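You operate a simulated robot arm through the tools that you are given. There is no shell and no other tool.

You are at the controls of a simulated two-armed robot. One attempt, no reset.

## Task
Set the driver to 8 N m and run all three bolts home.
Fine: the bolts on the yellow plate, in the order ONE, TWO, THREE; keep fingers clear of the socket while it runs; seat the driver down in its holster again.

It is judged by the outcome, as a careful person would: the job done as asked, and still so three seconds after it is handed in. It fails if anything else is knocked over, pushed out of place, dropped, spilled or broken.

## Robot
Two 7-joint arms with two-finger parallel grippers on one trunk that stands fixed in place. Base frame: the origin is at the foot of the trunk, x ahead of it, y to its left, z up. Lengths are in mm, angles in degrees, forces in N, time in s.
The left shoulder is at [-68, 119, 875], the right one opposite. With the tool pointing down near the work surface each hand reaches from about 100 to 580 mm from the base axis, measured 20 degrees to its own side. Payload 3.43 kg a hand.
The TCP of each hand is the grasp point between the finger pads, 30 mm short of the fingertips. In the tool frame z runs along the fingers and y along their closing line. The gripper opens to 94 mm. The fingers are 28 mm wide and 10 mm thick; the gripper's body (50 by 96 mm) begins 55 mm behind the TCP.
Orientation is that of the tool frame in the base frame, as a unit quaternion [x, y, z, w]. With the fingers straight down and closing along the base's y, the tool's x points along the base's -x, its y along +y and its z along -z.

## Interface
- The arms move only by the tool arm_command. It takes "left_series", "right_series" or both (then of equal length, played together; a hand with none holds still); each is a list of rows, each a list of 3 entries, a list of its own where there are three numbers: the shift along the tool's x, y, z in units of 300 mm (1.0 is 300 mm), then the turn, a rotation vector about the tool's x, y, z in units of 60 degrees (1.0 is 60 degrees), then the closure in counts, from 0 (fully open) to 255 (shut). In form: [[[dx, dy, dz], [ax, ay, az], gripper], ...]. A call has 1 to 20 rows; each row is the pose to reach, as a shift and turn from the pose commanded when the call began, along the tool's axes at that moment. A call with a number of a shift or a turn outside -1 to 1 is refused whole. A row lasts 0.2 s, in which the tool goes at most 50 mm and 8.6 degrees; a call with a longer step from one row to the next is refused whole, and so is a gripper value outside its range. Where a pose cannot be reached the arm comes as near as it can. A force on the tool above 40 N (or 10 N above the force at the start of the call, whichever is more), or a blocked arm, ends the call early, and 0.2 s more pass. Each finger travels about 153 mm/s and halts on what it meets, pressing with about 41 N; the grip force reading is that of the motor and also rises with nothing between the fingers. The clock runs only during rows and for 0.2 s after the last one: add rows that repeat a pose to give the fingers time. The reply holds the time, the measured pose of the TCP, the force on the tool along the base axes, the opening and the grip force, in the units named above and with some noise, with the torque about the TCP (base axes, N m) and any sound that the robot's microphone picked up.
- Cameras (640 x 400 px; columns grow to the right, rows downward): "scene" is now at [30.5, -26.8, 1587]; the picture's right is [-0.32, -0.95, 0.00], its down [-0.69, 0.23, -0.68] and it looks along [0.65, -0.22, -0.73] (base axes); focal length 362 px, centre (320, 200). "left" rides on the left gripper at [76, -14, -102] in its tool frame; the picture's right is [0.18, 0.98, 0.00], its down [-0.75, 0.14, -0.64] and it looks along [-0.63, 0.12, 0.77] (tool axes); focal length 243 px, centre (320, 200). "right" rides on the right gripper at [76, 14, -102] in its tool frame; the picture's right is [-0.18, 0.98, 0.00], its down [-0.75, -0.14, -0.64] and it looks along [-0.63, -0.12, 0.77] (tool axes); focal length 243 px, centre (320, 200). There is no depth. A picture from a camera that has moved, and an enlarged one, comes with that camera's place and axes in the base frame and with its lens.
- camera(camera): a new picture of that camera. No time passes.
- move_column(by): moves the trunk up (or, below 0, down) by that many mm; the arms and the scene camera ride with it, the base frame stays. It gives what a move gives, with no picture.
- head_to(pan, tilt): turns the head with the scene camera to pan (to the left, within 143 degrees either way) and tilt (down, from -29 to 69), counted from straight ahead of the robot (the tilt from the chest, where the trunk bows). It gives what a move gives.
- inspect(camera, box): a new picture of the part [left, top, right, bottom] of that camera's present view, enlarged. No time passes.
- sign_off(): hands the job in; it is judged then, once.

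Places have to be worked out from the pictures, the camera data and where the tool is seen. Open the grippers and draw the arms clear of the work before you hand the job in, unless the task says otherwise.

The tools are called after "Call:" as name(argument=value, ...) on one line, values as JSON. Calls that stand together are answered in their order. arm_command: Moves the arms, as the interface text tells. Its arguments: {"type":"object","properties":{"left_series":{"type":"array","items":{"type":"array"}},"right_series":{"type":"array","items":{"type":"array"}}},"required":[]} The other tools are called the same way: move_column (by) moves the trunk up or down; head_to (pan, tilt) turns the head that bears the scene camera; camera (camera) takes a picture; inspect (camera, box) takes an enlarged picture of a part of a camera's view; sign_off () hands the job in.

At the start:

```text
time_s: 0.0
left_eef_pos: [296.1, -25.7, 1174.2]
left_orientation: [0.001, 1.0, 0.0, 0.0]
left_contact_force: [-0.7, 0.7, 0.3]
left_torque: [0.0, 0.04, 0.02]
left_width: 94.1
left_grasp_force: 0.1
right_eef_pos: [272.7, -240.3, 1262.6]
right_orientation: [0.001, 1.0, 0.0, 0.0]
right_contact_force: [-0.4, -0.3, -0.2]
right_torque: [0.0, 0.01, -0.01]
right_width: 93.9
right_grasp_force: 0.2
trunk travel left (down, up): [-298.0, 38.0]
head pan, tilt (commanded): [-18.5, 46.9]
```

scene: 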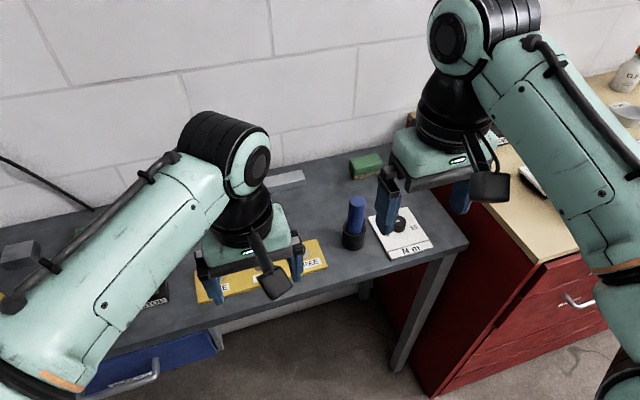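
right: 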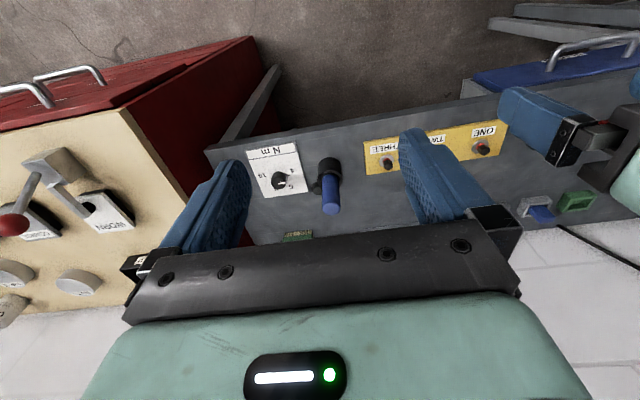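
left: 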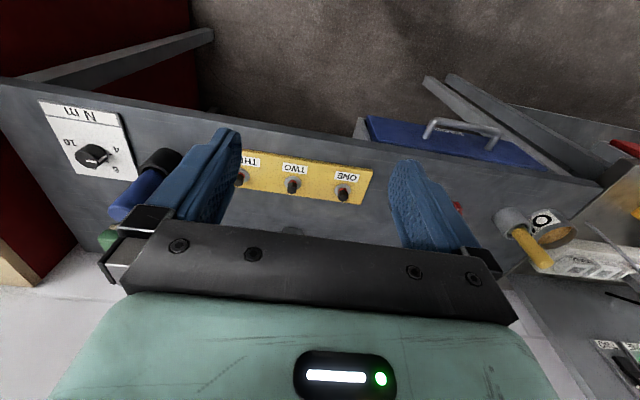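

The bench shows a dial card marked "N m", a blue-handled driver in a dark holster, and a yellow plate with bolts ONE/TWO/THREE. I'll enlarge these parts to read them before moving anything.

Call:
inspect(camera="right", box=[230, 110, 390, 230])

Call:
inspect(camera="left", box=[20, 80, 220, 260])

Call:
inspect(camera="left", box=[220, 120, 400, 230])

Call:
inspect(camera="scene", box=[180, 140, 480, 310])

```text
3.33 times, centred on (310, 170) of right
camera zoom: at [195.7, -225.4, 1366.3], right [0.18, 0.98, 0.0], down [0.75, -0.14, 0.64], along [0.63, -0.12, -0.77], focal length 809 px, centre (353, 300)
```

zoom: 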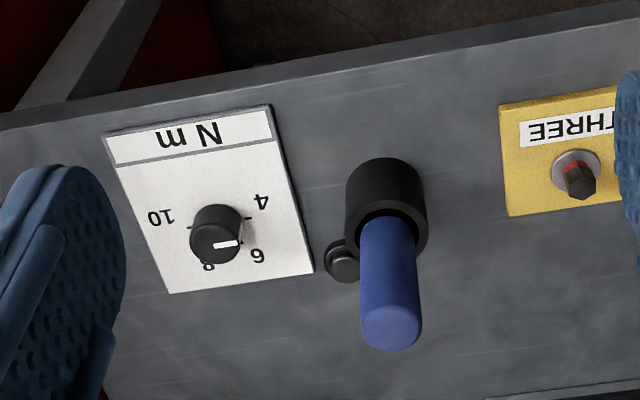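

```text
2.22 times, centred on (120, 170) of left
camera zoom: at [219.3, -38.4, 1275.6], right [-0.18, 0.98, 0.0], down [0.75, 0.14, 0.64], along [0.63, 0.12, -0.77], focal length 539 px, centre (764, 267)
```

zoom: 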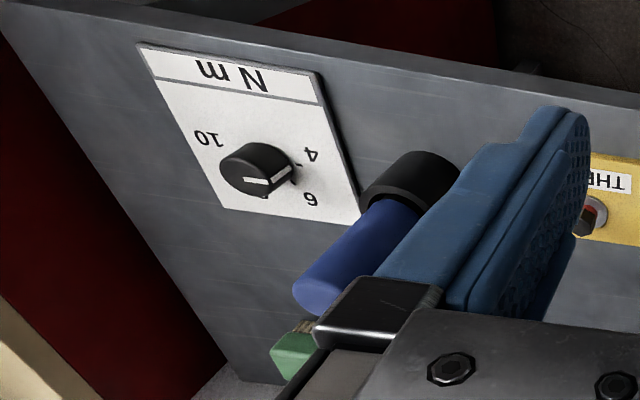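

```text
3.56 times, centred on (310, 175) of left
camera zoom: at [219.3, -38.4, 1275.6], right [-0.18, 0.98, 0.0], down [0.75, 0.14, 0.64], along [0.63, 0.12, -0.77], focal length 863 px, centre (356, 289)
```

zoom: 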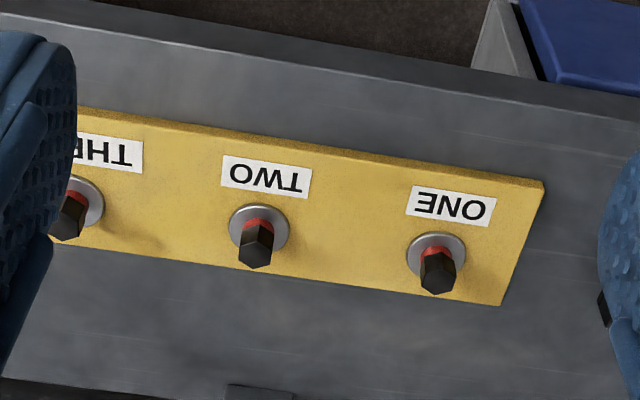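

```text
2.13 times, centred on (330, 225) of scene
camera zoom: at [30.5, -26.8, 1587.0], right [-0.32, -0.95, 0.0], down [-0.69, 0.23, -0.68], along [0.65, -0.22, -0.73], focal length 772 px, centre (299, 147)
```

zoom: 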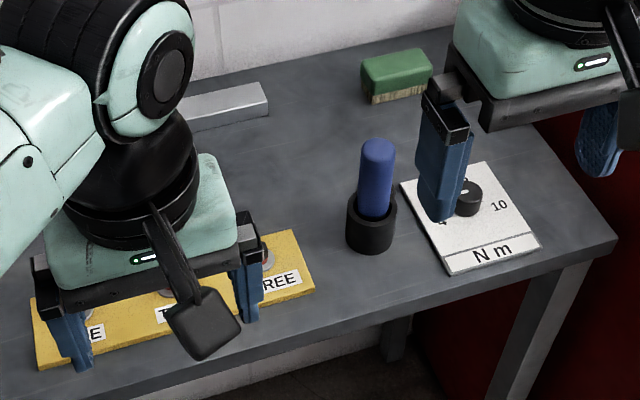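

The pictures put the bolts at about x 490, y 57 / −39 / −138, the driver at about (468, −257) and the dial knob at about (489, −377), with the bench near z 900. I'll move the left hand off to the left and bring the right hand closer to the dial and driver for a better look.

Call:
arm_command(left_series=[[[0.03, 0.11, -0.03], [0, 0, 0], 0], [[0.06, 0.22, -0.06], [0, 0, 0], 0], [[0.09, 0.33, -0.09], [0, 0, 0], 0], [[0.12, 0.44, -0.12], [0, 0, 0], 0], [[0.15, 0.55, -0.15], [0, 0, 0], 0], [[0.18, 0.66, -0.18], [0, 0, 0], 0]], right_series=[[[-0.05, -0.055, 0.09], [0, 0, 0], 0], [[-0.1, -0.11, 0.18], [0, 0, 0], 0], [[-0.15, -0.165, 0.27], [0, 0, 0], 0], [[-0.2, -0.22, 0.36], [0, 0, 0], 0], [[-0.25, -0.275, 0.45], [0, 0, 0], 0], [[-0.3, -0.33, 0.54], [0, 0, 0], 0]])

Call:
camera(camera="right")

Call:
camera(camera="scene")

```text
time_s: 1.4
left_eef_pos: [243.8, 175.6, 1228.7]
left_orientation: [0.0, 1.0, 0.0, 0.0]
left_contact_force: [0.2, 0.0, -0.4]
left_torque: [0.0, 0.02, -0.01]
left_width: 93.9
left_grasp_force: 0.1
right_eef_pos: [362.4, -339.9, 1101.2]
right_orientation: [0.0, 1.0, 0.0, -0.001]
right_contact_force: [0.3, 0.3, 0.3]
right_torque: [-0.03, -0.03, -0.03]
right_width: 93.9
right_grasp_force: 0.0
trunk travel left (down, up): [-298.0, 38.0]
head pan, tilt (commanded): [-18.5, 46.9]
```

```text
taken
camera right: at [285.3, -323.8, 1204.5], right [0.18, 0.98, 0.0], down [0.75, -0.14, 0.64], along [0.63, -0.12, -0.77], focal length 243 px, centre (320, 200)
```

right: 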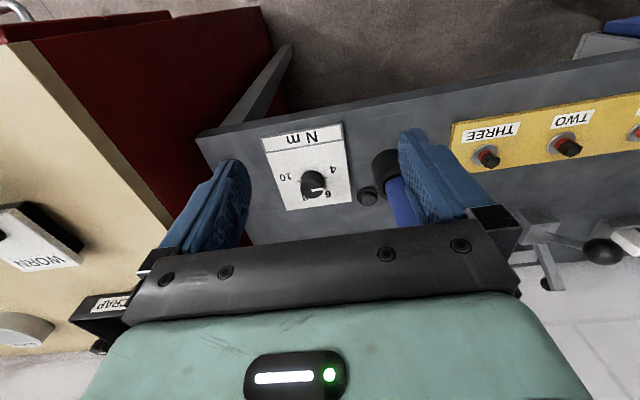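

```text
taken
camera scene: at [30.7, -26.7, 1587.0], right [-0.32, -0.95, 0.0], down [-0.69, 0.23, -0.68], along [0.65, -0.22, -0.73], focal length 362 px, centre (320, 200)
```

scene: 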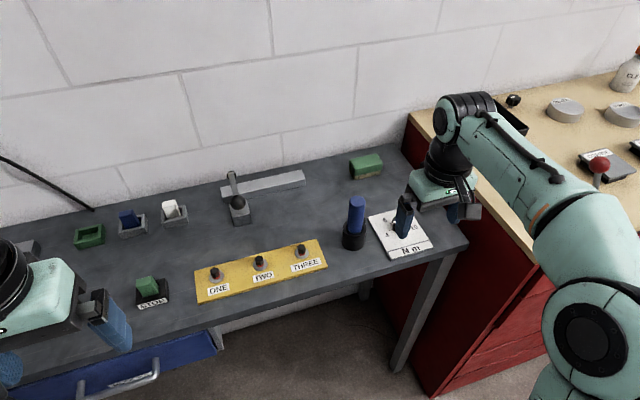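

The left hand is out of the way and the bench is in view. I'll enlarge the labelled items, the dial and the driver to read them.

Call:
inspect(camera="scene", box=[60, 180, 220, 320])

Call:
inspect(camera="scene", box=[190, 150, 470, 320])

Call:
inspect(camera="right", box=[250, 110, 430, 230])

Call:
inspect(camera="right", box=[440, 80, 640, 210])

```text
2.86 times, centred on (140, 250) of scene
camera zoom: at [30.7, -26.7, 1587.0], right [-0.32, -0.95, 0.0], down [-0.69, 0.23, -0.68], along [0.65, -0.22, -0.73], focal length 1035 px, centre (834, 57)
```

zoom: 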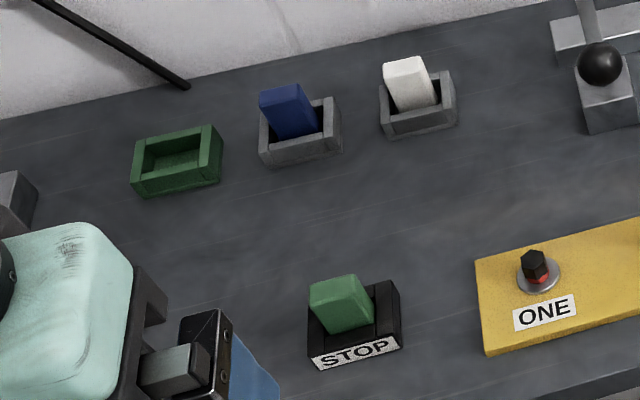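

```text
2.29 times, centred on (330, 235) of scene
camera zoom: at [30.7, -26.7, 1587.0], right [-0.32, -0.95, 0.0], down [-0.69, 0.23, -0.68], along [0.65, -0.22, -0.73], focal length 828 px, centre (297, 120)
```

zoom: 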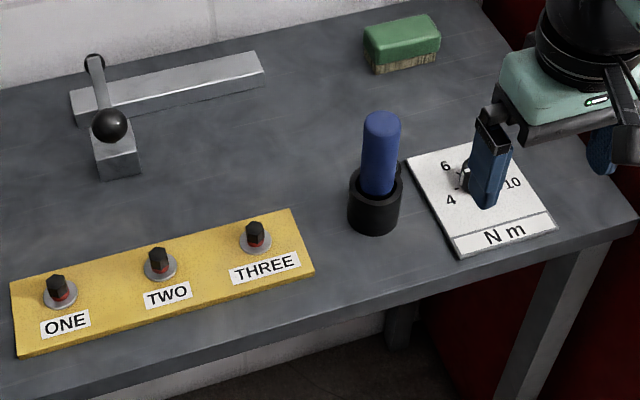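

```text
3.33 times, centred on (340, 170) of right
camera zoom: at [285.3, -323.8, 1204.5], right [0.18, 0.98, 0.0], down [0.75, -0.14, 0.64], along [0.63, -0.12, -0.77], focal length 809 px, centre (253, 300)
```

zoom: 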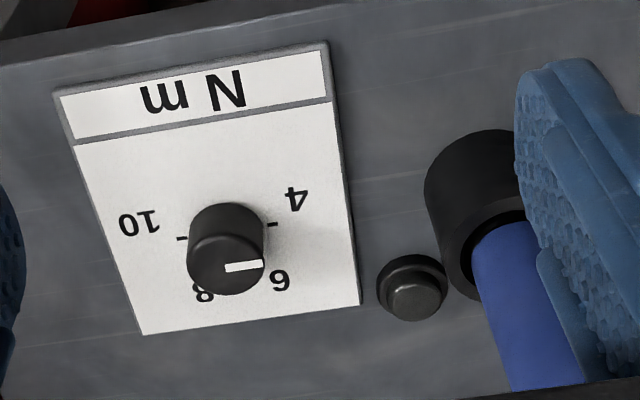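

```text
3.08 times, centred on (540, 145) of right
camera zoom: at [285.3, -323.8, 1204.5], right [0.18, 0.98, 0.0], down [0.75, -0.14, 0.64], along [0.63, -0.12, -0.77], focal length 746 px, centre (-357, 369)
```

zoom: 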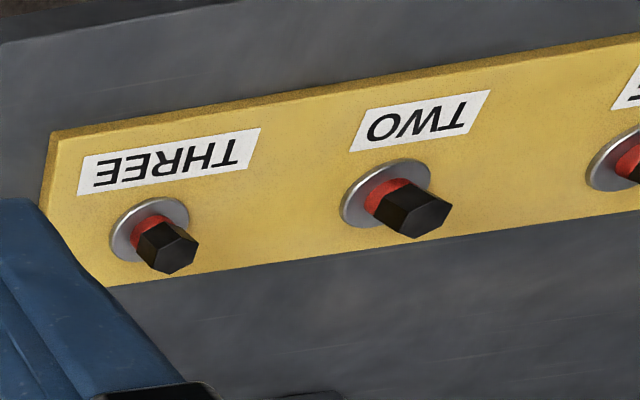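

The dial reads 4 / 6 / 8 / 10 going clockwise from above, and the pointer sits near 4. There is also a small round black thing beside the holster. I'll shift the right hand sideways so the driver and that part show clearly.

Call:
arm_command(right_series=[[[0, 0.1, 0], [0, 0, 0], 0], [[0, 0.2, 0], [0, 0, 0], 0], [[0, 0.27, 0.05], [0, 0, 0], 0]])

Call:
inspect(camera="right", box=[230, 90, 430, 230])

Call:
camera(camera="right")

Call:
inspect(camera="scene", box=[320, 170, 460, 270])

```text
time_s: 2.2
left_eef_pos: [243.4, 174.4, 1227.3]
left_orientation: [0.001, 1.0, 0.0, 0.0]
left_contact_force: [-0.1, 0.6, -0.6]
left_torque: [0.01, -0.01, 0.04]
left_width: 93.9
left_grasp_force: 0.1
right_eef_pos: [362.2, -258.7, 1088.1]
right_orientation: [0.001, 1.0, 0.0, 0.0]
right_contact_force: [0.6, 0.0, 0.0]
right_torque: [0.0, -0.01, -0.01]
right_width: 93.9
right_grasp_force: 0.0
trunk travel left (down, up): [-298.0, 38.0]
head pan, tilt (commanded): [-18.5, 46.9]
```

```text
2.86 times, centred on (330, 160) of right
camera zoom: at [286.1, -243.4, 1190.9], right [0.18, 0.98, 0.0], down [0.75, -0.14, 0.64], along [0.63, -0.12, -0.77], focal length 693 px, centre (291, 314)
```

zoom: 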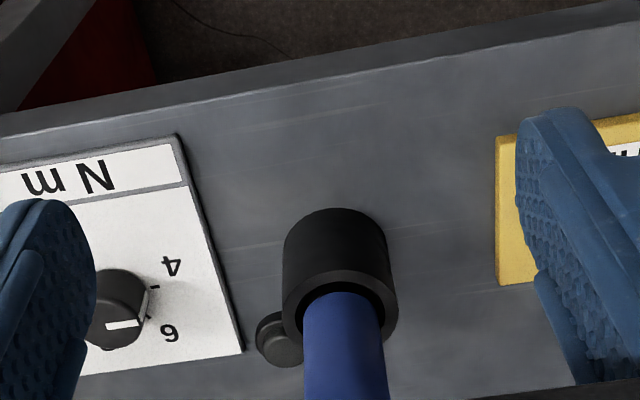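

```text
taken
camera right: at [286.1, -243.4, 1190.9], right [0.18, 0.98, 0.0], down [0.75, -0.14, 0.64], along [0.63, -0.12, -0.77], focal length 243 px, centre (320, 200)
```

right: 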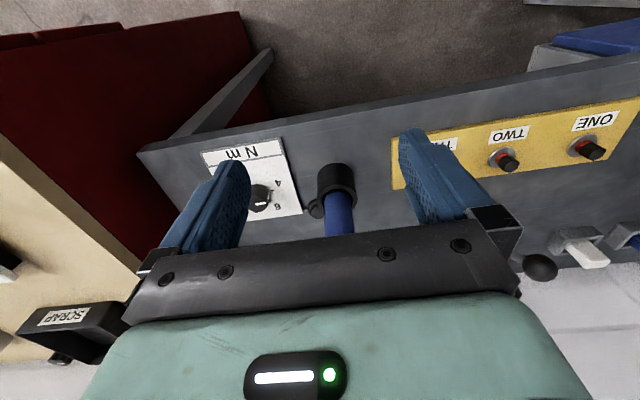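

```text
4.00 times, centred on (390, 220) of scene
camera zoom: at [30.7, -26.4, 1587.0], right [-0.32, -0.95, 0.0], down [-0.69, 0.23, -0.68], along [0.65, -0.22, -0.73], focal length 1448 px, centre (40, 120)
```

zoom: 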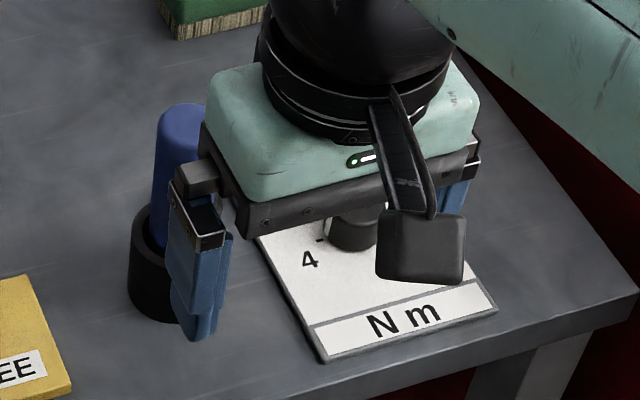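

The driver handle top is at about (483, −260, 1044), the holster rim is near z 945, and a small round part sits at about (532, −297). Next I'll look closely at the dial from about 250 mm to measure the knob and its pointer.

Call:
arm_command(right_series=[[[-0.04, -0.085, 0.065], [0, 0, 0], 0], [[-0.08, -0.17, 0.13], [0, 0, 0], 0], [[-0.12, -0.255, 0.195], [0, 0, 0], 0], [[-0.163, -0.337, 0.26], [0, 0, 0], 0]])

Call:
camera(camera="right")

Call:
inspect(camera="right", box=[250, 140, 410, 240])

```text
time_s: 3.2
left_eef_pos: [244.1, 175.0, 1229.0]
left_orientation: [-0.001, 1.0, 0.0, -0.001]
left_contact_force: [0.2, -0.7, 0.8]
left_torque: [0.03, 0.05, 0.01]
left_width: 94.2
left_grasp_force: 0.1
right_eef_pos: [413.4, -361.5, 1006.4]
right_orientation: [0.0, 1.0, 0.0, 0.0]
right_contact_force: [-0.7, -0.9, -1.2]
right_torque: [0.0, 0.0, -0.01]
right_width: 94.0
right_grasp_force: 0.2
trunk travel left (down, up): [-298.0, 38.0]
head pan, tilt (commanded): [-18.5, 46.9]
```

```text
taken
camera right: at [336.8, -346.5, 1109.7], right [0.18, 0.98, 0.0], down [0.75, -0.14, 0.64], along [0.63, -0.12, -0.77], focal length 243 px, centre (320, 200)
```

right: 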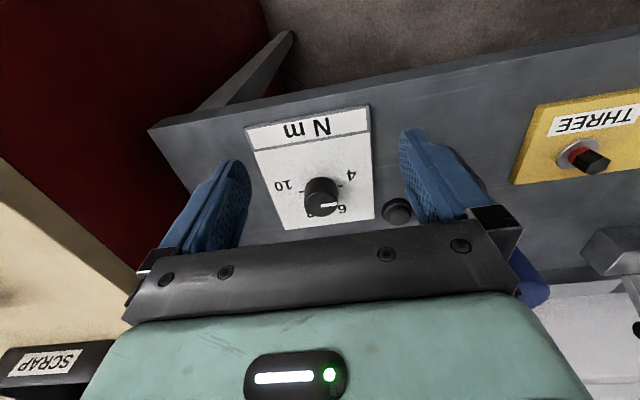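

```text
4.00 times, centred on (330, 190) of right
camera zoom: at [336.8, -346.5, 1109.7], right [0.18, 0.98, 0.0], down [0.75, -0.14, 0.64], along [0.63, -0.12, -0.77], focal length 970 px, centre (280, 240)
```

zoom: 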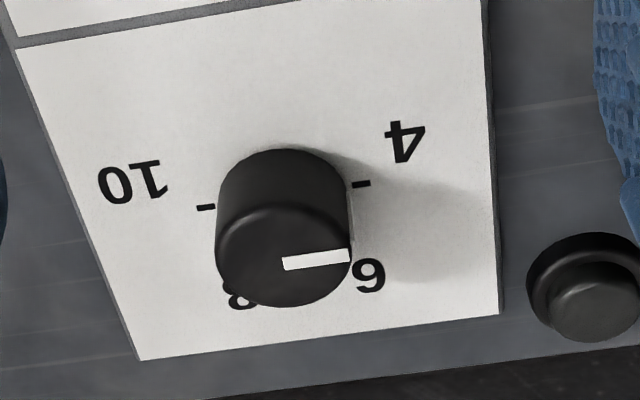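

From these views the knob centre is at about (492, −374), its top is near z 930, and its diameter is about 34 mm. The pointer lines up with the tick on the +y side, which is 4. The ticks for 6 and 8 are hidden behind the knob, so I'll swing the right hand's camera round to look from the −y side before turning it.

Call:
arm_command(right_series=[[[-0.007, -0.032, 0.0], [0, 0, -0.125], 0], [[-0.014, -0.064, 0.0], [0, 0, -0.25], 0], [[-0.021, -0.096, 0.0], [0, 0, -0.375], 0], [[-0.028, -0.128, 0.0], [0, 0, -0.5], 0], [[-0.035, -0.16, 0.0], [0, 0, -0.625], 0], [[-0.043, -0.193, 0.0], [0, 0, -0.75], 0]])

Call:
camera(camera="right")

Call:
inspect(camera="right", box=[250, 140, 410, 240])

```text
time_s: 4.6
left_eef_pos: [244.8, 174.7, 1228.0]
left_orientation: [0.0, 1.0, 0.0, -0.001]
left_contact_force: [-0.4, 0.4, 0.4]
left_torque: [0.01, -0.02, -0.02]
left_width: 93.7
left_grasp_force: 0.1
right_eef_pos: [425.4, -416.8, 1007.8]
right_orientation: [-0.384, 0.923, 0.0, 0.0]
right_contact_force: [-0.2, 0.9, -0.5]
right_torque: [0.01, 0.01, 0.03]
right_width: 93.9
right_grasp_force: 0.1
trunk travel left (down, up): [-298.0, 38.0]
head pan, tilt (commanded): [-18.5, 46.9]
```

```text
taken
camera right: at [360.5, -460.8, 1110.3], right [-0.57, 0.82, 0.0], down [0.63, 0.43, 0.64], along [0.53, 0.36, -0.77], focal length 243 px, centre (320, 200)
```

right: 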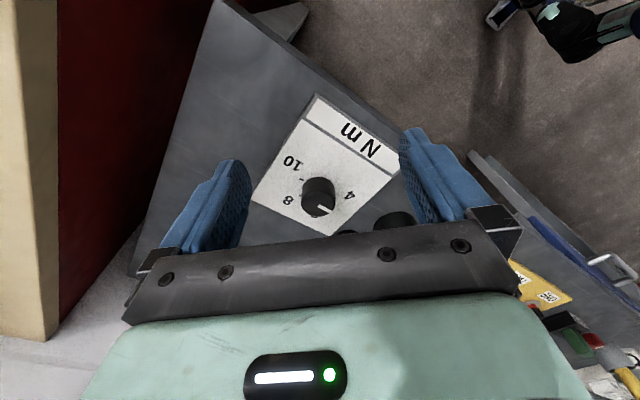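

```text
4.00 times, centred on (330, 190) of right
camera zoom: at [360.5, -460.8, 1110.3], right [-0.57, 0.82, 0.0], down [0.63, 0.43, 0.64], along [0.53, 0.36, -0.77], focal length 970 px, centre (280, 240)
```

zoom: 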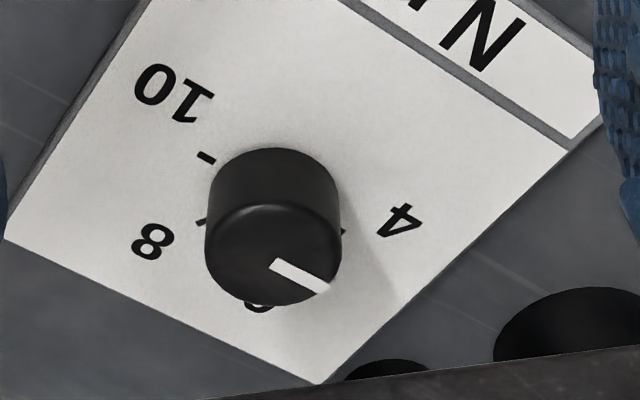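

The ticks are now resolved: 4 at +y, 6 at 30° left of straight ahead, 8 at 30° right of straight ahead, and 10 at −y, so 30° per N m. The pointer is on 4, so it needs 120° clockwise from above. I'll bring the open fingers over the knob and check the centring.

Call:
arm_command(right_series=[[[-0.088, -0.018, 0.03], [0, 0, -0.75], 0], [[-0.176, -0.036, 0.07], [0, 0, -0.75], 0], [[-0.2637, -0.0535, 0.11], [0, 0, -0.75], 0], [[-0.2637, -0.0535, 0.11], [0, 0, -0.75], 0]])

Call:
camera(camera="right")

Call:
camera(camera="scene")

```text
refused: row 1 steps farther than a row can; nothing moved
```

```text
taken
camera right: at [360.5, -460.8, 1110.3], right [-0.57, 0.82, 0.0], down [0.63, 0.43, 0.64], along [0.53, 0.36, -0.77], focal length 243 px, centre (320, 200)
```

right: 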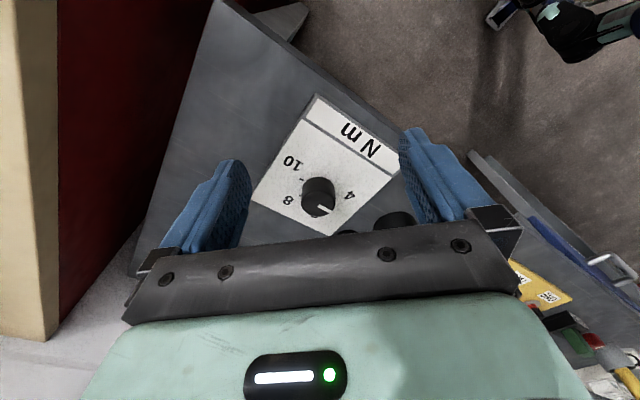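

```text
taken
camera scene: at [30.6, -27.0, 1587.0], right [-0.32, -0.95, 0.0], down [-0.69, 0.23, -0.68], along [0.65, -0.22, -0.73], focal length 362 px, centre (320, 200)
```

scene: 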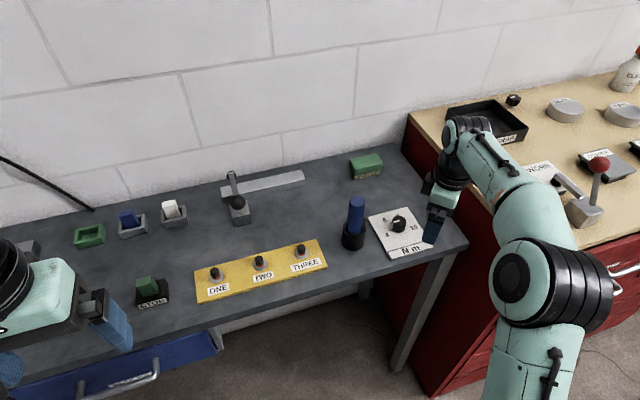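

That call was refused because turns count from the present pose, so the turn must be zero here. I'll resend the same shift without any turn.

Call:
arm_command(right_series=[[[-0.088, -0.018, 0.03], [0, 0, 0], 0], [[-0.176, -0.036, 0.07], [0, 0, 0], 0], [[-0.2637, -0.0535, 0.11], [0, 0, 0], 0], [[-0.2637, -0.0535, 0.11], [0, 0, 0], 0]])

Call:
camera(camera="right")

Call:
camera(camera="scene")

```text
time_s: 5.6
left_eef_pos: [242.6, 174.4, 1228.9]
left_orientation: [0.0, 1.0, 0.0, -0.001]
left_contact_force: [0.4, -0.3, -0.4]
left_torque: [0.04, 0.0, -0.01]
left_width: 94.1
left_grasp_force: 0.1
right_eef_pos: [491.6, -372.3, 974.8]
right_orientation: [-0.383, 0.924, 0.0, 0.001]
right_contact_force: [0.0, 0.1, -0.6]
right_torque: [-0.01, 0.0, 0.01]
right_width: 94.1
right_grasp_force: 0.0
trunk travel left (down, up): [-298.0, 38.0]
head pan, tilt (commanded): [-18.5, 46.9]
```

```text
taken
camera right: at [426.5, -414.9, 1077.5], right [-0.56, 0.83, 0.0], down [0.63, 0.43, 0.64], along [0.53, 0.36, -0.77], focal length 243 px, centre (320, 200)
```

right: 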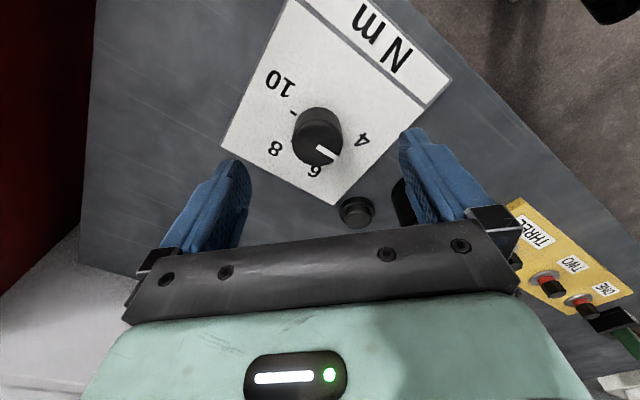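

```text
taken
camera scene: at [29.9, -26.9, 1587.0], right [-0.32, -0.95, 0.0], down [-0.69, 0.23, -0.68], along [0.65, -0.22, -0.73], focal length 362 px, centre (320, 200)
```

scene: 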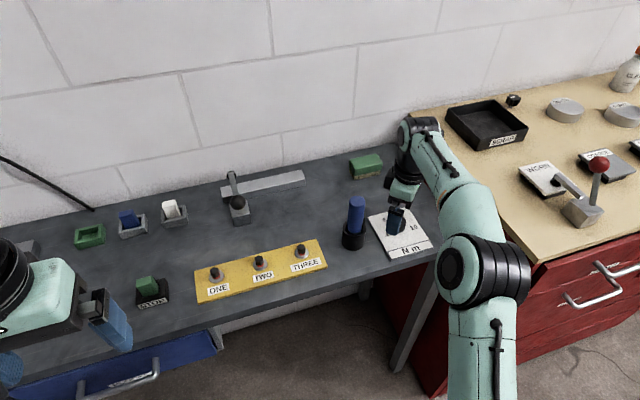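

The knob top shows very near where it should if the hand is centred on it. I'll enlarge to check to the millimetre before going down.

Call:
inspect(camera="right", box=[260, 90, 380, 190])

```text
4.00 times, centred on (320, 140) of right
camera zoom: at [426.5, -414.9, 1077.5], right [-0.56, 0.83, 0.0], down [0.63, 0.43, 0.64], along [0.53, 0.36, -0.77], focal length 970 px, centre (320, 440)
```

zoom: 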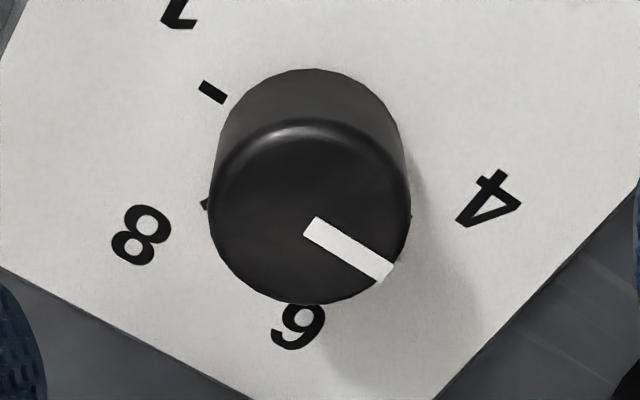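

The knob is about 1.7 mm off toward the −y finger, so I'll correct that while descending. The target is TCP z 942, which keeps the fingertips about 7 mm above the card.

Call:
arm_command(right_series=[[[0, -0.005, 0.04], [0, 0, 0], 0], [[0, -0.005, 0.08], [0, 0, 0], 0], [[0, -0.005, 0.11], [0, 0, 0], 0], [[0, -0.005, 0.11], [0, 0, 0], 0]])

Call:
camera(camera="right")

```text
time_s: 6.6
left_eef_pos: [243.6, 175.4, 1227.8]
left_orientation: [0.001, 1.0, 0.0, 0.0]
left_contact_force: [0.5, -0.6, 0.4]
left_torque: [0.02, 0.03, 0.02]
left_width: 94.0
left_grasp_force: 0.0
right_eef_pos: [492.1, -373.5, 941.2]
right_orientation: [-0.383, 0.924, -0.001, 0.0]
right_contact_force: [0.3, -0.2, 0.1]
right_torque: [0.0, -0.01, 0.01]
right_width: 93.7
right_grasp_force: 0.0
trunk travel left (down, up): [-298.0, 38.0]
head pan, tilt (commanded): [-18.5, 46.9]
```

```text
taken
camera right: at [427.4, -415.7, 1044.3], right [-0.56, 0.83, 0.0], down [0.63, 0.43, 0.64], along [0.53, 0.36, -0.77], focal length 243 px, centre (320, 200)
```

right: 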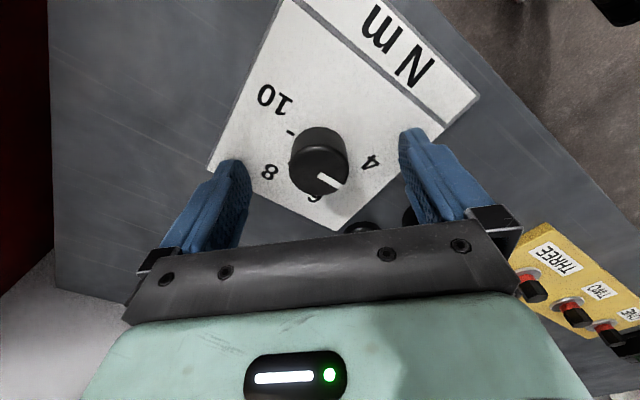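

The knob sits centred between the fingers with no contact force. I'll close on it.

Call:
arm_command(right_series=[[[0, 0, 0], [0, 0, 0], 120], [[0, 0, 0], [0, 0, 0], 200], [[0, 0, 0], [0, 0, 0], 255], [[0, 0, 0], [0, 0, 0], 255]])

Call:
camera(camera="right")

```text
time_s: 7.6
left_eef_pos: [242.6, 174.6, 1228.4]
left_orientation: [-0.001, 1.0, 0.0, 0.0]
left_contact_force: [0.7, 0.4, -0.2]
left_torque: [-0.01, -0.02, 0.01]
left_width: 93.8
left_grasp_force: 0.1
right_eef_pos: [492.6, -373.2, 942.3]
right_orientation: [-0.383, 0.924, 0.0, -0.001]
right_contact_force: [0.7, 0.2, -0.2]
right_torque: [0.0, -0.11, -0.01]
right_width: 33.8
right_grasp_force: 44.5
trunk travel left (down, up): [-298.0, 38.0]
head pan, tilt (commanded): [-18.5, 46.9]
```

```text
taken
camera right: at [427.6, -415.8, 1044.4], right [-0.56, 0.83, 0.0], down [0.63, 0.43, 0.64], along [0.53, 0.36, -0.77], focal length 243 px, centre (320, 200)
```

right: 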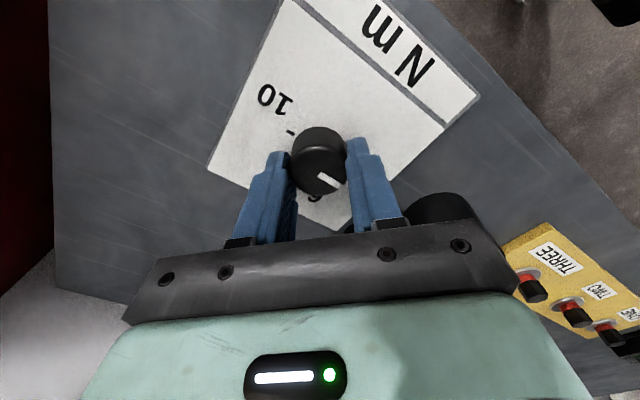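

The knob is held at 33.8 mm with no side load. I'll turn 60° clockwise from above (positive about tool z) and check the pointer.

Call:
arm_command(right_series=[[[0, 0, 0], [0, 0, 0.125], 255], [[0, 0, 0], [0, 0, 0.25], 255], [[0, 0, 0], [0, 0, 0.375], 255], [[0, 0, 0], [0, 0, 0.5], 255], [[0, 0, 0], [0, 0, 0.625], 255], [[0, 0, 0], [0, 0, 0.75], 255], [[0, 0, 0], [0, 0, 0.875], 255], [[0, 0, 0], [0, 0, 1.0], 255], [[0, 0, 0], [0, 0, 1.0], 255]])

Call:
camera(camera="right")

```text
time_s: 9.6
left_eef_pos: [243.8, 172.8, 1227.6]
left_orientation: [0.0, 1.0, 0.001, 0.0]
left_contact_force: [0.1, 0.0, 0.4]
left_torque: [0.01, -0.02, 0.0]
left_width: 93.9
left_grasp_force: 0.0
right_eef_pos: [492.7, -375.9, 942.5]
right_orientation: [0.133, 0.991, -0.001, -0.001]
right_contact_force: [2.9, -8.2, -10.5]
right_torque: [-0.43, -0.54, 0.04]
right_width: 33.6
right_grasp_force: 44.4
trunk travel left (down, up): [-298.0, 38.0]
head pan, tilt (commanded): [-18.5, 46.9]
```

```text
taken
camera right: at [422.7, -341.1, 1044.5], right [0.43, 0.9, 0.0], down [0.69, -0.33, 0.64], along [0.58, -0.28, -0.77], focal length 243 px, centre (320, 200)
```

right: 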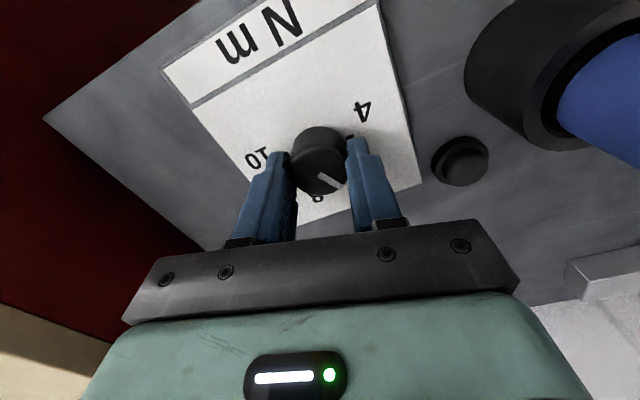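

The knob turned along with the hand. I'll open a little (to about 53 mm) and look at where the pointer stands.

Call:
arm_command(right_series=[[[0, 0, 0], [0, 0, 0], 110], [[0, 0, 0], [0, 0, 0], 110], [[0, 0, 0], [0, 0, 0], 110]])

Call:
inspect(camera="right", box=[240, 110, 400, 220])

```text
time_s: 10.4
left_eef_pos: [244.5, 174.9, 1228.7]
left_orientation: [0.0, 1.0, 0.001, -0.001]
left_contact_force: [0.2, -0.9, 0.8]
left_torque: [0.0, 0.01, -0.05]
left_width: 94.0
left_grasp_force: 0.1
right_eef_pos: [491.7, -374.8, 943.3]
right_orientation: [0.13, 0.992, 0.0, 0.001]
right_contact_force: [0.3, 0.6, 0.7]
right_torque: [-0.01, 0.02, 0.01]
right_width: 53.4
right_grasp_force: 0.1
trunk travel left (down, up): [-298.0, 38.0]
head pan, tilt (commanded): [-18.5, 46.9]
```

```text
3.64 times, centred on (320, 165) of right
camera zoom: at [422.0, -339.2, 1045.7], right [0.43, 0.9, 0.0], down [0.69, -0.33, 0.64], along [0.58, -0.28, -0.77], focal length 882 px, centre (320, 327)
```

zoom: 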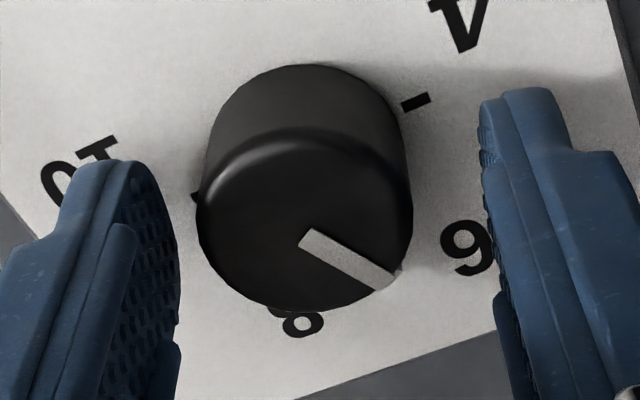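

The pointer is now at about 30°, which is on 6. With the fingers open I'll swing back 60° about the knob, shifting about 2 mm to centre better, and grip again.

Call:
arm_command(right_series=[[[0.0035, -0.006, 0], [0, 0, -0.125], 110], [[0.0035, -0.006, 0], [0, 0, -0.25], 110], [[0.0035, -0.006, 0], [0, 0, -0.375], 110], [[0.0035, -0.006, 0], [0, 0, -0.5], 110], [[0.0035, -0.006, 0], [0, 0, -0.625], 110], [[0.0035, -0.006, 0], [0, 0, -0.75], 110], [[0.0035, -0.006, 0], [0, 0, -0.875], 110], [[0.0035, -0.006, 0], [0, 0, -1.0], 110], [[0.0035, -0.006, 0], [0, 0, -1.0], 110]])

Call:
inspect(camera="right", box=[240, 110, 400, 220])

```text
time_s: 12.4
left_eef_pos: [243.8, 174.8, 1228.4]
left_orientation: [0.001, 1.0, -0.001, -0.001]
left_contact_force: [0.2, -0.3, -0.2]
left_torque: [-0.03, -0.01, 0.03]
left_width: 94.0
left_grasp_force: 0.1
right_eef_pos: [491.5, -374.4, 942.6]
right_orientation: [-0.383, 0.924, 0.0, 0.0]
right_contact_force: [-0.6, -0.3, 0.2]
right_torque: [0.03, 0.02, 0.01]
right_width: 53.4
right_grasp_force: 0.1
trunk travel left (down, up): [-298.0, 38.0]
head pan, tilt (commanded): [-18.5, 46.9]
```

```text
3.64 times, centred on (320, 165) of right
camera zoom: at [426.9, -418.0, 1045.0], right [-0.57, 0.82, 0.0], down [0.63, 0.43, 0.64], along [0.53, 0.36, -0.77], focal length 882 px, centre (320, 327)
```

zoom: 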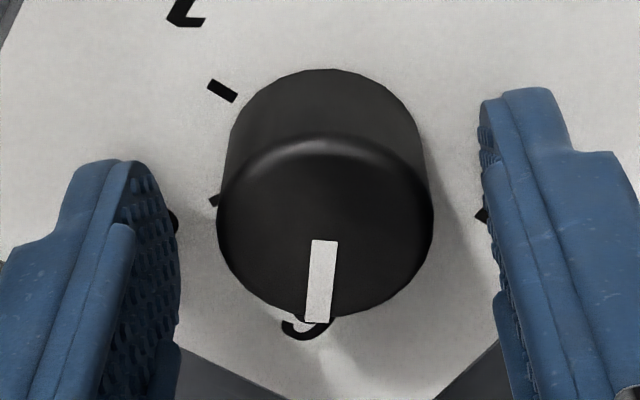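

The pointer reads about 30.7° (6) and the knob is centred within about 1 mm. I'll grip and turn another 60° clockwise to bring it to 8.

Call:
arm_command(right_series=[[[0, 0, 0], [0, 0, 0], 200], [[0, 0, 0], [0, 0, 0], 255], [[0, 0, 0], [0, 0, 0], 255], [[0, 0, 0], [0, 0, 0.125], 255], [[0, 0, 0], [0, 0, 0.25], 255], [[0, 0, 0], [0, 0, 0.375], 255], [[0, 0, 0], [0, 0, 0.5], 255], [[0, 0, 0], [0, 0, 0.625], 255], [[0, 0, 0], [0, 0, 0.75], 255], [[0, 0, 0], [0, 0, 0.875], 255], [[0, 0, 0], [0, 0, 1.0], 255], [[0, 0, 0], [0, 0, 1.0], 255]])

Call:
inspect(camera="right", box=[240, 110, 400, 220])

```text
time_s: 15.0
left_eef_pos: [243.6, 174.1, 1229.0]
left_orientation: [0.0, 1.0, 0.0, 0.0]
left_contact_force: [0.8, 0.5, 0.0]
left_torque: [-0.03, 0.0, -0.03]
left_width: 94.1
left_grasp_force: 0.0
right_eef_pos: [491.0, -375.2, 942.5]
right_orientation: [0.132, 0.991, 0.0, 0.0]
right_contact_force: [-5.0, 5.7, -10.2]
right_torque: [0.0, -0.58, 0.0]
right_width: 33.7
right_grasp_force: 45.1
trunk travel left (down, up): [-298.0, 38.0]
head pan, tilt (commanded): [-18.5, 46.9]
```

```text
3.64 times, centred on (320, 165) of right
camera zoom: at [420.7, -340.8, 1045.1], right [0.43, 0.9, 0.0], down [0.69, -0.33, 0.64], along [0.58, -0.28, -0.77], focal length 882 px, centre (320, 327)
```

zoom: 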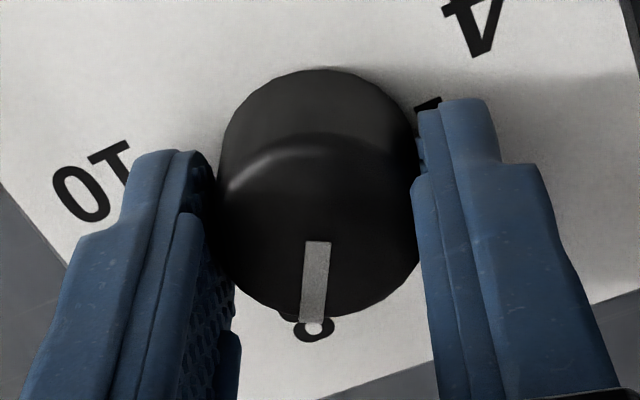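

The pointer now reads about −29.6°, which is the 8 tick. I'll open to release, lift straight up and check again.

Call:
arm_command(right_series=[[[0, 0, 0], [0, 0, 0], 110], [[0, 0, 0], [0, 0, 0], 110], [[0, 0, -0.1], [0, 0, 0], 110], [[0, 0, -0.2], [0, 0, 0], 110], [[0, 0, -0.33], [0, 0, 0], 110], [[0.1, 0.0, -0.4], [0, 0, 0], 110], [[0.2, 0.0, -0.45], [0, 0, 0], 0], [[0.28, 0.0, -0.45], [0, 0, 0], 0]])

Call:
camera(camera="right")

Call:
inspect(camera="right", box=[250, 110, 410, 230])

```text
time_s: 16.8
left_eef_pos: [242.3, 174.4, 1228.0]
left_orientation: [0.0, 1.0, 0.0, 0.0]
left_contact_force: [0.3, 0.5, -0.1]
left_torque: [-0.01, -0.02, -0.03]
left_width: 94.2
left_grasp_force: 0.0
right_eef_pos: [407.9, -352.4, 1079.5]
right_orientation: [0.13, 0.991, 0.0, 0.0]
right_contact_force: [-0.7, -0.2, -0.4]
right_torque: [-0.01, -0.03, 0.0]
right_width: 93.9
right_grasp_force: 0.0
trunk travel left (down, up): [-298.0, 38.0]
head pan, tilt (commanded): [-18.5, 46.9]
```

```text
taken
camera right: at [337.6, -318.6, 1181.3], right [0.43, 0.9, 0.0], down [0.69, -0.33, 0.64], along [0.58, -0.28, -0.77], focal length 243 px, centre (320, 200)
```

right: 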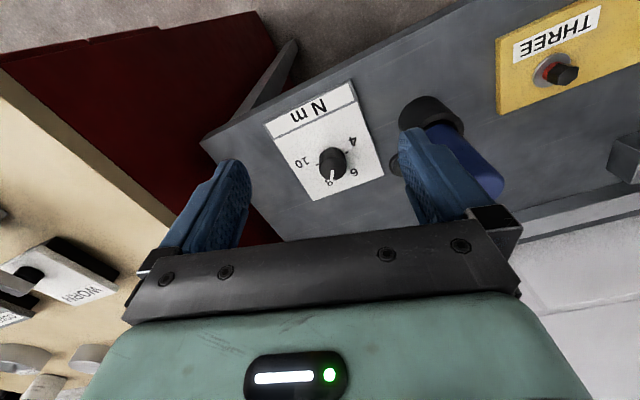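

```text
3.33 times, centred on (330, 170) of right
camera zoom: at [337.6, -318.6, 1181.3], right [0.43, 0.9, 0.0], down [0.69, -0.33, 0.64], along [0.58, -0.28, -0.77], focal length 809 px, centre (287, 300)
```

zoom: 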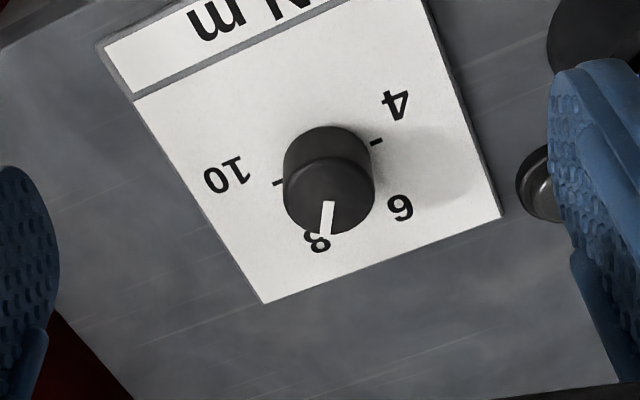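

The dial reads 8, confirmed from this second angle. Next I'll bring the right hand, straightened in yaw, over the driver handle at about (483, −260) with fingers open, high enough to clear it.

Call:
arm_command(right_series=[[[0, 0, -0.09], [0, 0, 0], 0], [[-0.04, 0.091, -0.09], [0, 0, -0.0625], 0], [[-0.08, 0.182, -0.09], [0, 0, -0.125], 0], [[-0.12, 0.273, -0.09], [0, 0, -0.1875], 0], [[-0.156, 0.364, -0.09], [0, 0, -0.25], 0], [[-0.156, 0.364, -0.09], [0, 0, -0.25], 0]])

Call:
camera(camera="right")

Call:
inspect(camera="right", box=[240, 80, 400, 200])

```text
time_s: 18.2
left_eef_pos: [243.6, 173.4, 1228.7]
left_orientation: [0.0, 1.0, 0.0, 0.0]
left_contact_force: [-0.7, -0.8, -1.0]
left_torque: [-0.01, 0.01, -0.05]
left_width: 94.1
left_grasp_force: 0.0
right_eef_pos: [483.3, -258.4, 1105.8]
right_orientation: [0.0, 1.0, 0.0, 0.0]
right_contact_force: [-0.6, 0.0, -0.6]
right_torque: [-0.02, -0.01, 0.02]
right_width: 94.1
right_grasp_force: 0.1
trunk travel left (down, up): [-298.0, 38.0]
head pan, tilt (commanded): [-18.5, 46.9]
```

```text
taken
camera right: at [406.8, -243.5, 1207.6], right [0.18, 0.98, 0.0], down [0.75, -0.14, 0.64], along [0.63, -0.12, -0.77], focal length 243 px, centre (320, 200)
```

right: 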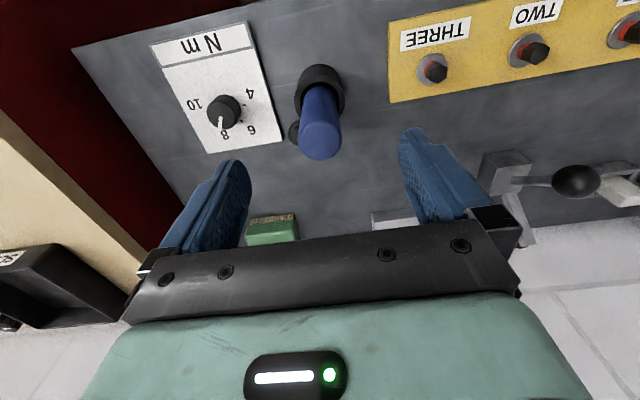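

```text
3.33 times, centred on (320, 140) of right
camera zoom: at [406.8, -243.5, 1207.6], right [0.18, 0.98, 0.0], down [0.75, -0.14, 0.64], along [0.63, -0.12, -0.77], focal length 809 px, centre (320, 400)
```

zoom: 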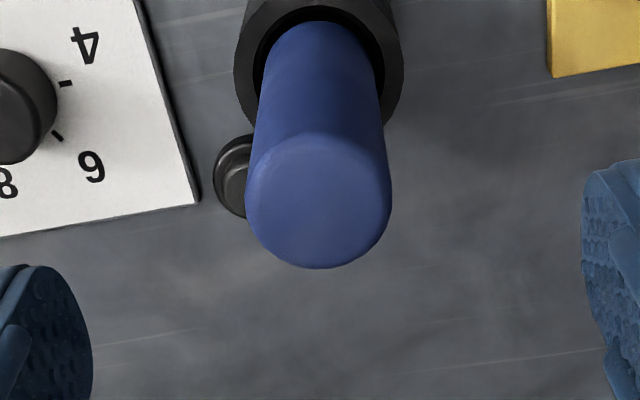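

The handle stands upright and centred between the fingers, about 32 mm wide, perhaps 2 mm further out in x than the hand. I'll shift +2 mm in x, descend to TCP z about 1012 so the fingertips stay well above the holster and socket, and look before closing.

Call:
arm_command(right_series=[[[-0.006, 0, 0.08], [0, 0, 0], 0], [[-0.006, 0, 0.16], [0, 0, 0], 0], [[-0.006, 0, 0.24], [0, 0, 0], 0], [[-0.006, 0, 0.31], [0, 0, 0], 0], [[-0.006, 0, 0.31], [0, 0, 0], 0]])

Call:
camera(camera="right")

Call:
inspect(camera="scene", box=[300, 150, 440, 270])

```text
time_s: 19.4
left_eef_pos: [243.3, 174.9, 1229.3]
left_orientation: [0.001, 1.0, 0.0, 0.0]
left_contact_force: [-0.7, -0.1, -0.5]
left_torque: [-0.01, -0.01, -0.04]
left_width: 93.9
left_grasp_force: 0.0
right_eef_pos: [484.7, -260.6, 1011.1]
right_orientation: [0.001, 1.0, 0.0, 0.0]
right_contact_force: [0.0, -0.2, -0.2]
right_torque: [0.03, 0.0, 0.01]
right_width: 94.1
right_grasp_force: 0.1
trunk travel left (down, up): [-298.0, 38.0]
head pan, tilt (commanded): [-18.5, 46.9]
```

```text
taken
camera right: at [408.3, -245.3, 1114.2], right [0.18, 0.98, 0.0], down [0.75, -0.14, 0.64], along [0.63, -0.12, -0.77], focal length 243 px, centre (320, 200)
```

right: 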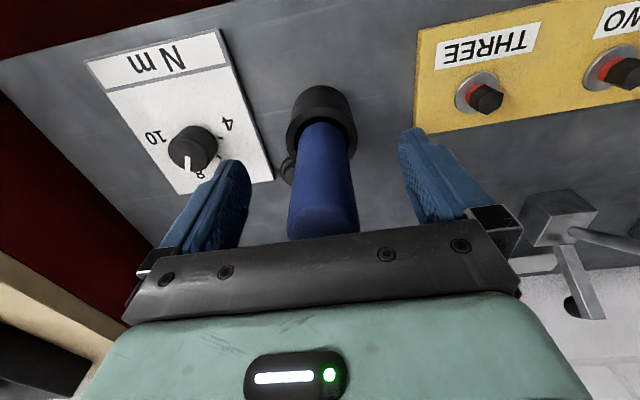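

```text
3.33 times, centred on (370, 210) of scene
camera zoom: at [30.4, -26.7, 1587.0], right [-0.32, -0.95, 0.0], down [-0.69, 0.23, -0.68], along [0.65, -0.22, -0.73], focal length 1207 px, centre (153, 167)
```

zoom: 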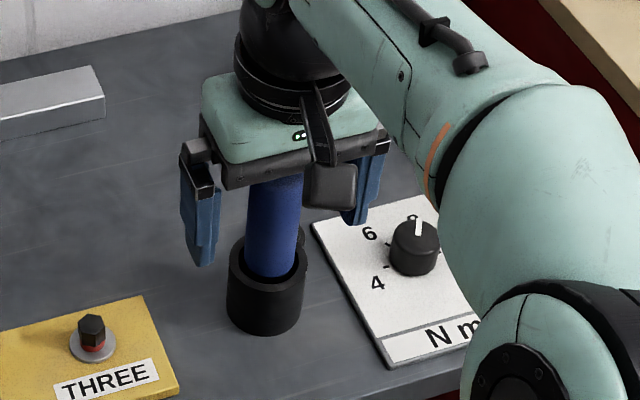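

The handle stands between the fingers, roughly centred, with clear space all round. I'll close on it.

Call:
arm_command(right_series=[[[0, 0, 0], [0, 0, 0], 100], [[0, 0, 0], [0, 0, 0], 180], [[0, 0, 0], [0, 0, 0], 255], [[0, 0, 0], [0, 0, 0], 255], [[0, 0, 0], [0, 0, 0], 255]])

Call:
camera(camera="right")

```text
time_s: 20.6
left_eef_pos: [242.9, 174.5, 1228.6]
left_orientation: [0.001, 1.0, 0.0, 0.0]
left_contact_force: [0.3, -0.2, 0.0]
left_torque: [-0.01, 0.03, -0.02]
left_width: 94.2
left_grasp_force: 0.1
right_eef_pos: [484.6, -259.4, 1012.8]
right_orientation: [0.0, 1.0, 0.0, 0.0]
right_contact_force: [0.3, -0.1, 0.4]
right_torque: [-0.05, -0.02, 0.04]
right_width: 35.3
right_grasp_force: 40.8
trunk travel left (down, up): [-298.0, 38.0]
head pan, tilt (commanded): [-18.5, 46.9]
```

```text
taken
camera right: at [408.5, -245.3, 1114.5], right [0.18, 0.98, 0.0], down [0.75, -0.14, 0.64], along [0.63, -0.12, -0.77], focal length 243 px, centre (320, 200)
```

right: 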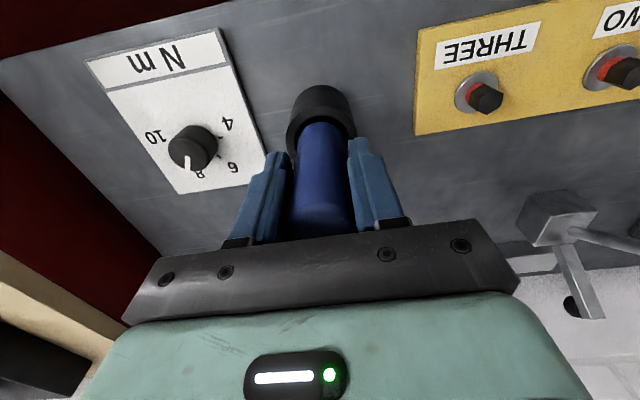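

The driver is gripped at 35.3 mm with no side load; I'll keep this pose as the reference for putting it back. Now I'll lift straight up in small steps.

Call:
arm_command(right_series=[[[0, 0, -0.04], [0, 0, 0], 255], [[0, 0, -0.1], [0, 0, 0], 255], [[0, 0, -0.16], [0, 0, 0], 255], [[0, 0, -0.22], [0, 0, 0], 255], [[0, 0, -0.28], [0, 0, 0], 255], [[0, 0, -0.34], [0, 0, 0], 255], [[0, 0, -0.34], [0, 0, 0], 255]])

Call:
camera(camera="right")

Call:
inspect(camera="scene", box=[300, 130, 440, 270])

```text
time_s: 22.2
left_eef_pos: [243.1, 173.6, 1228.6]
left_orientation: [0.0, 1.0, 0.0, -0.001]
left_contact_force: [0.1, 0.0, -0.2]
left_torque: [0.03, 0.0, 0.02]
left_width: 93.8
left_grasp_force: 0.0
right_eef_pos: [485.8, -260.7, 1114.0]
right_orientation: [0.0, 1.0, -0.001, 0.0]
right_contact_force: [0.2, 0.1, -3.1]
right_torque: [0.01, 0.02, -0.01]
right_width: 35.4
right_grasp_force: 41.4
trunk travel left (down, up): [-298.0, 38.0]
head pan, tilt (commanded): [-18.5, 46.9]
```

```text
taken
camera right: at [409.1, -245.8, 1216.8], right [0.18, 0.98, 0.0], down [0.75, -0.14, 0.64], along [0.63, -0.12, -0.77], focal length 243 px, centre (320, 200)
```

right: 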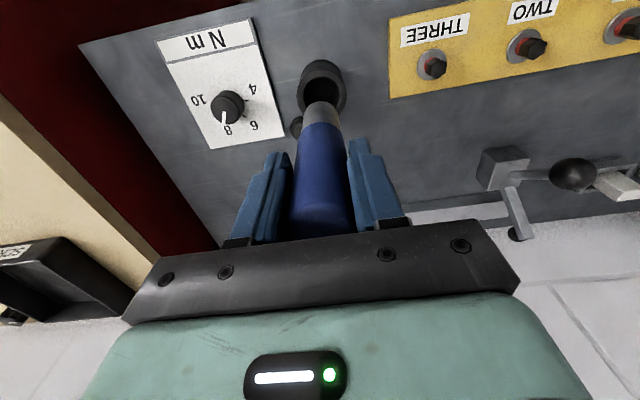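

```text
2.86 times, centred on (370, 200) of scene
camera zoom: at [30.6, -27.0, 1586.9], right [-0.32, -0.95, 0.0], down [-0.69, 0.23, -0.68], along [0.65, -0.22, -0.73], focal length 1035 px, centre (177, 200)
```

zoom: 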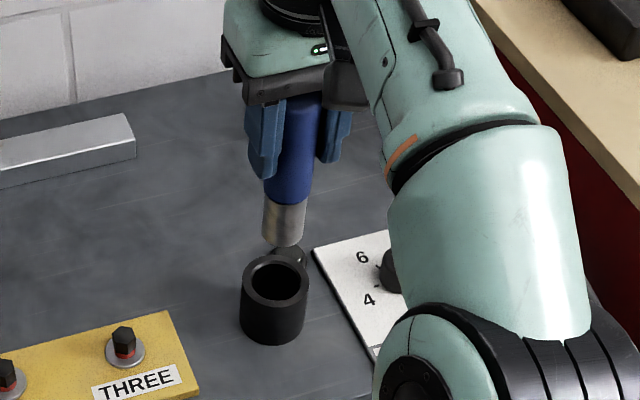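

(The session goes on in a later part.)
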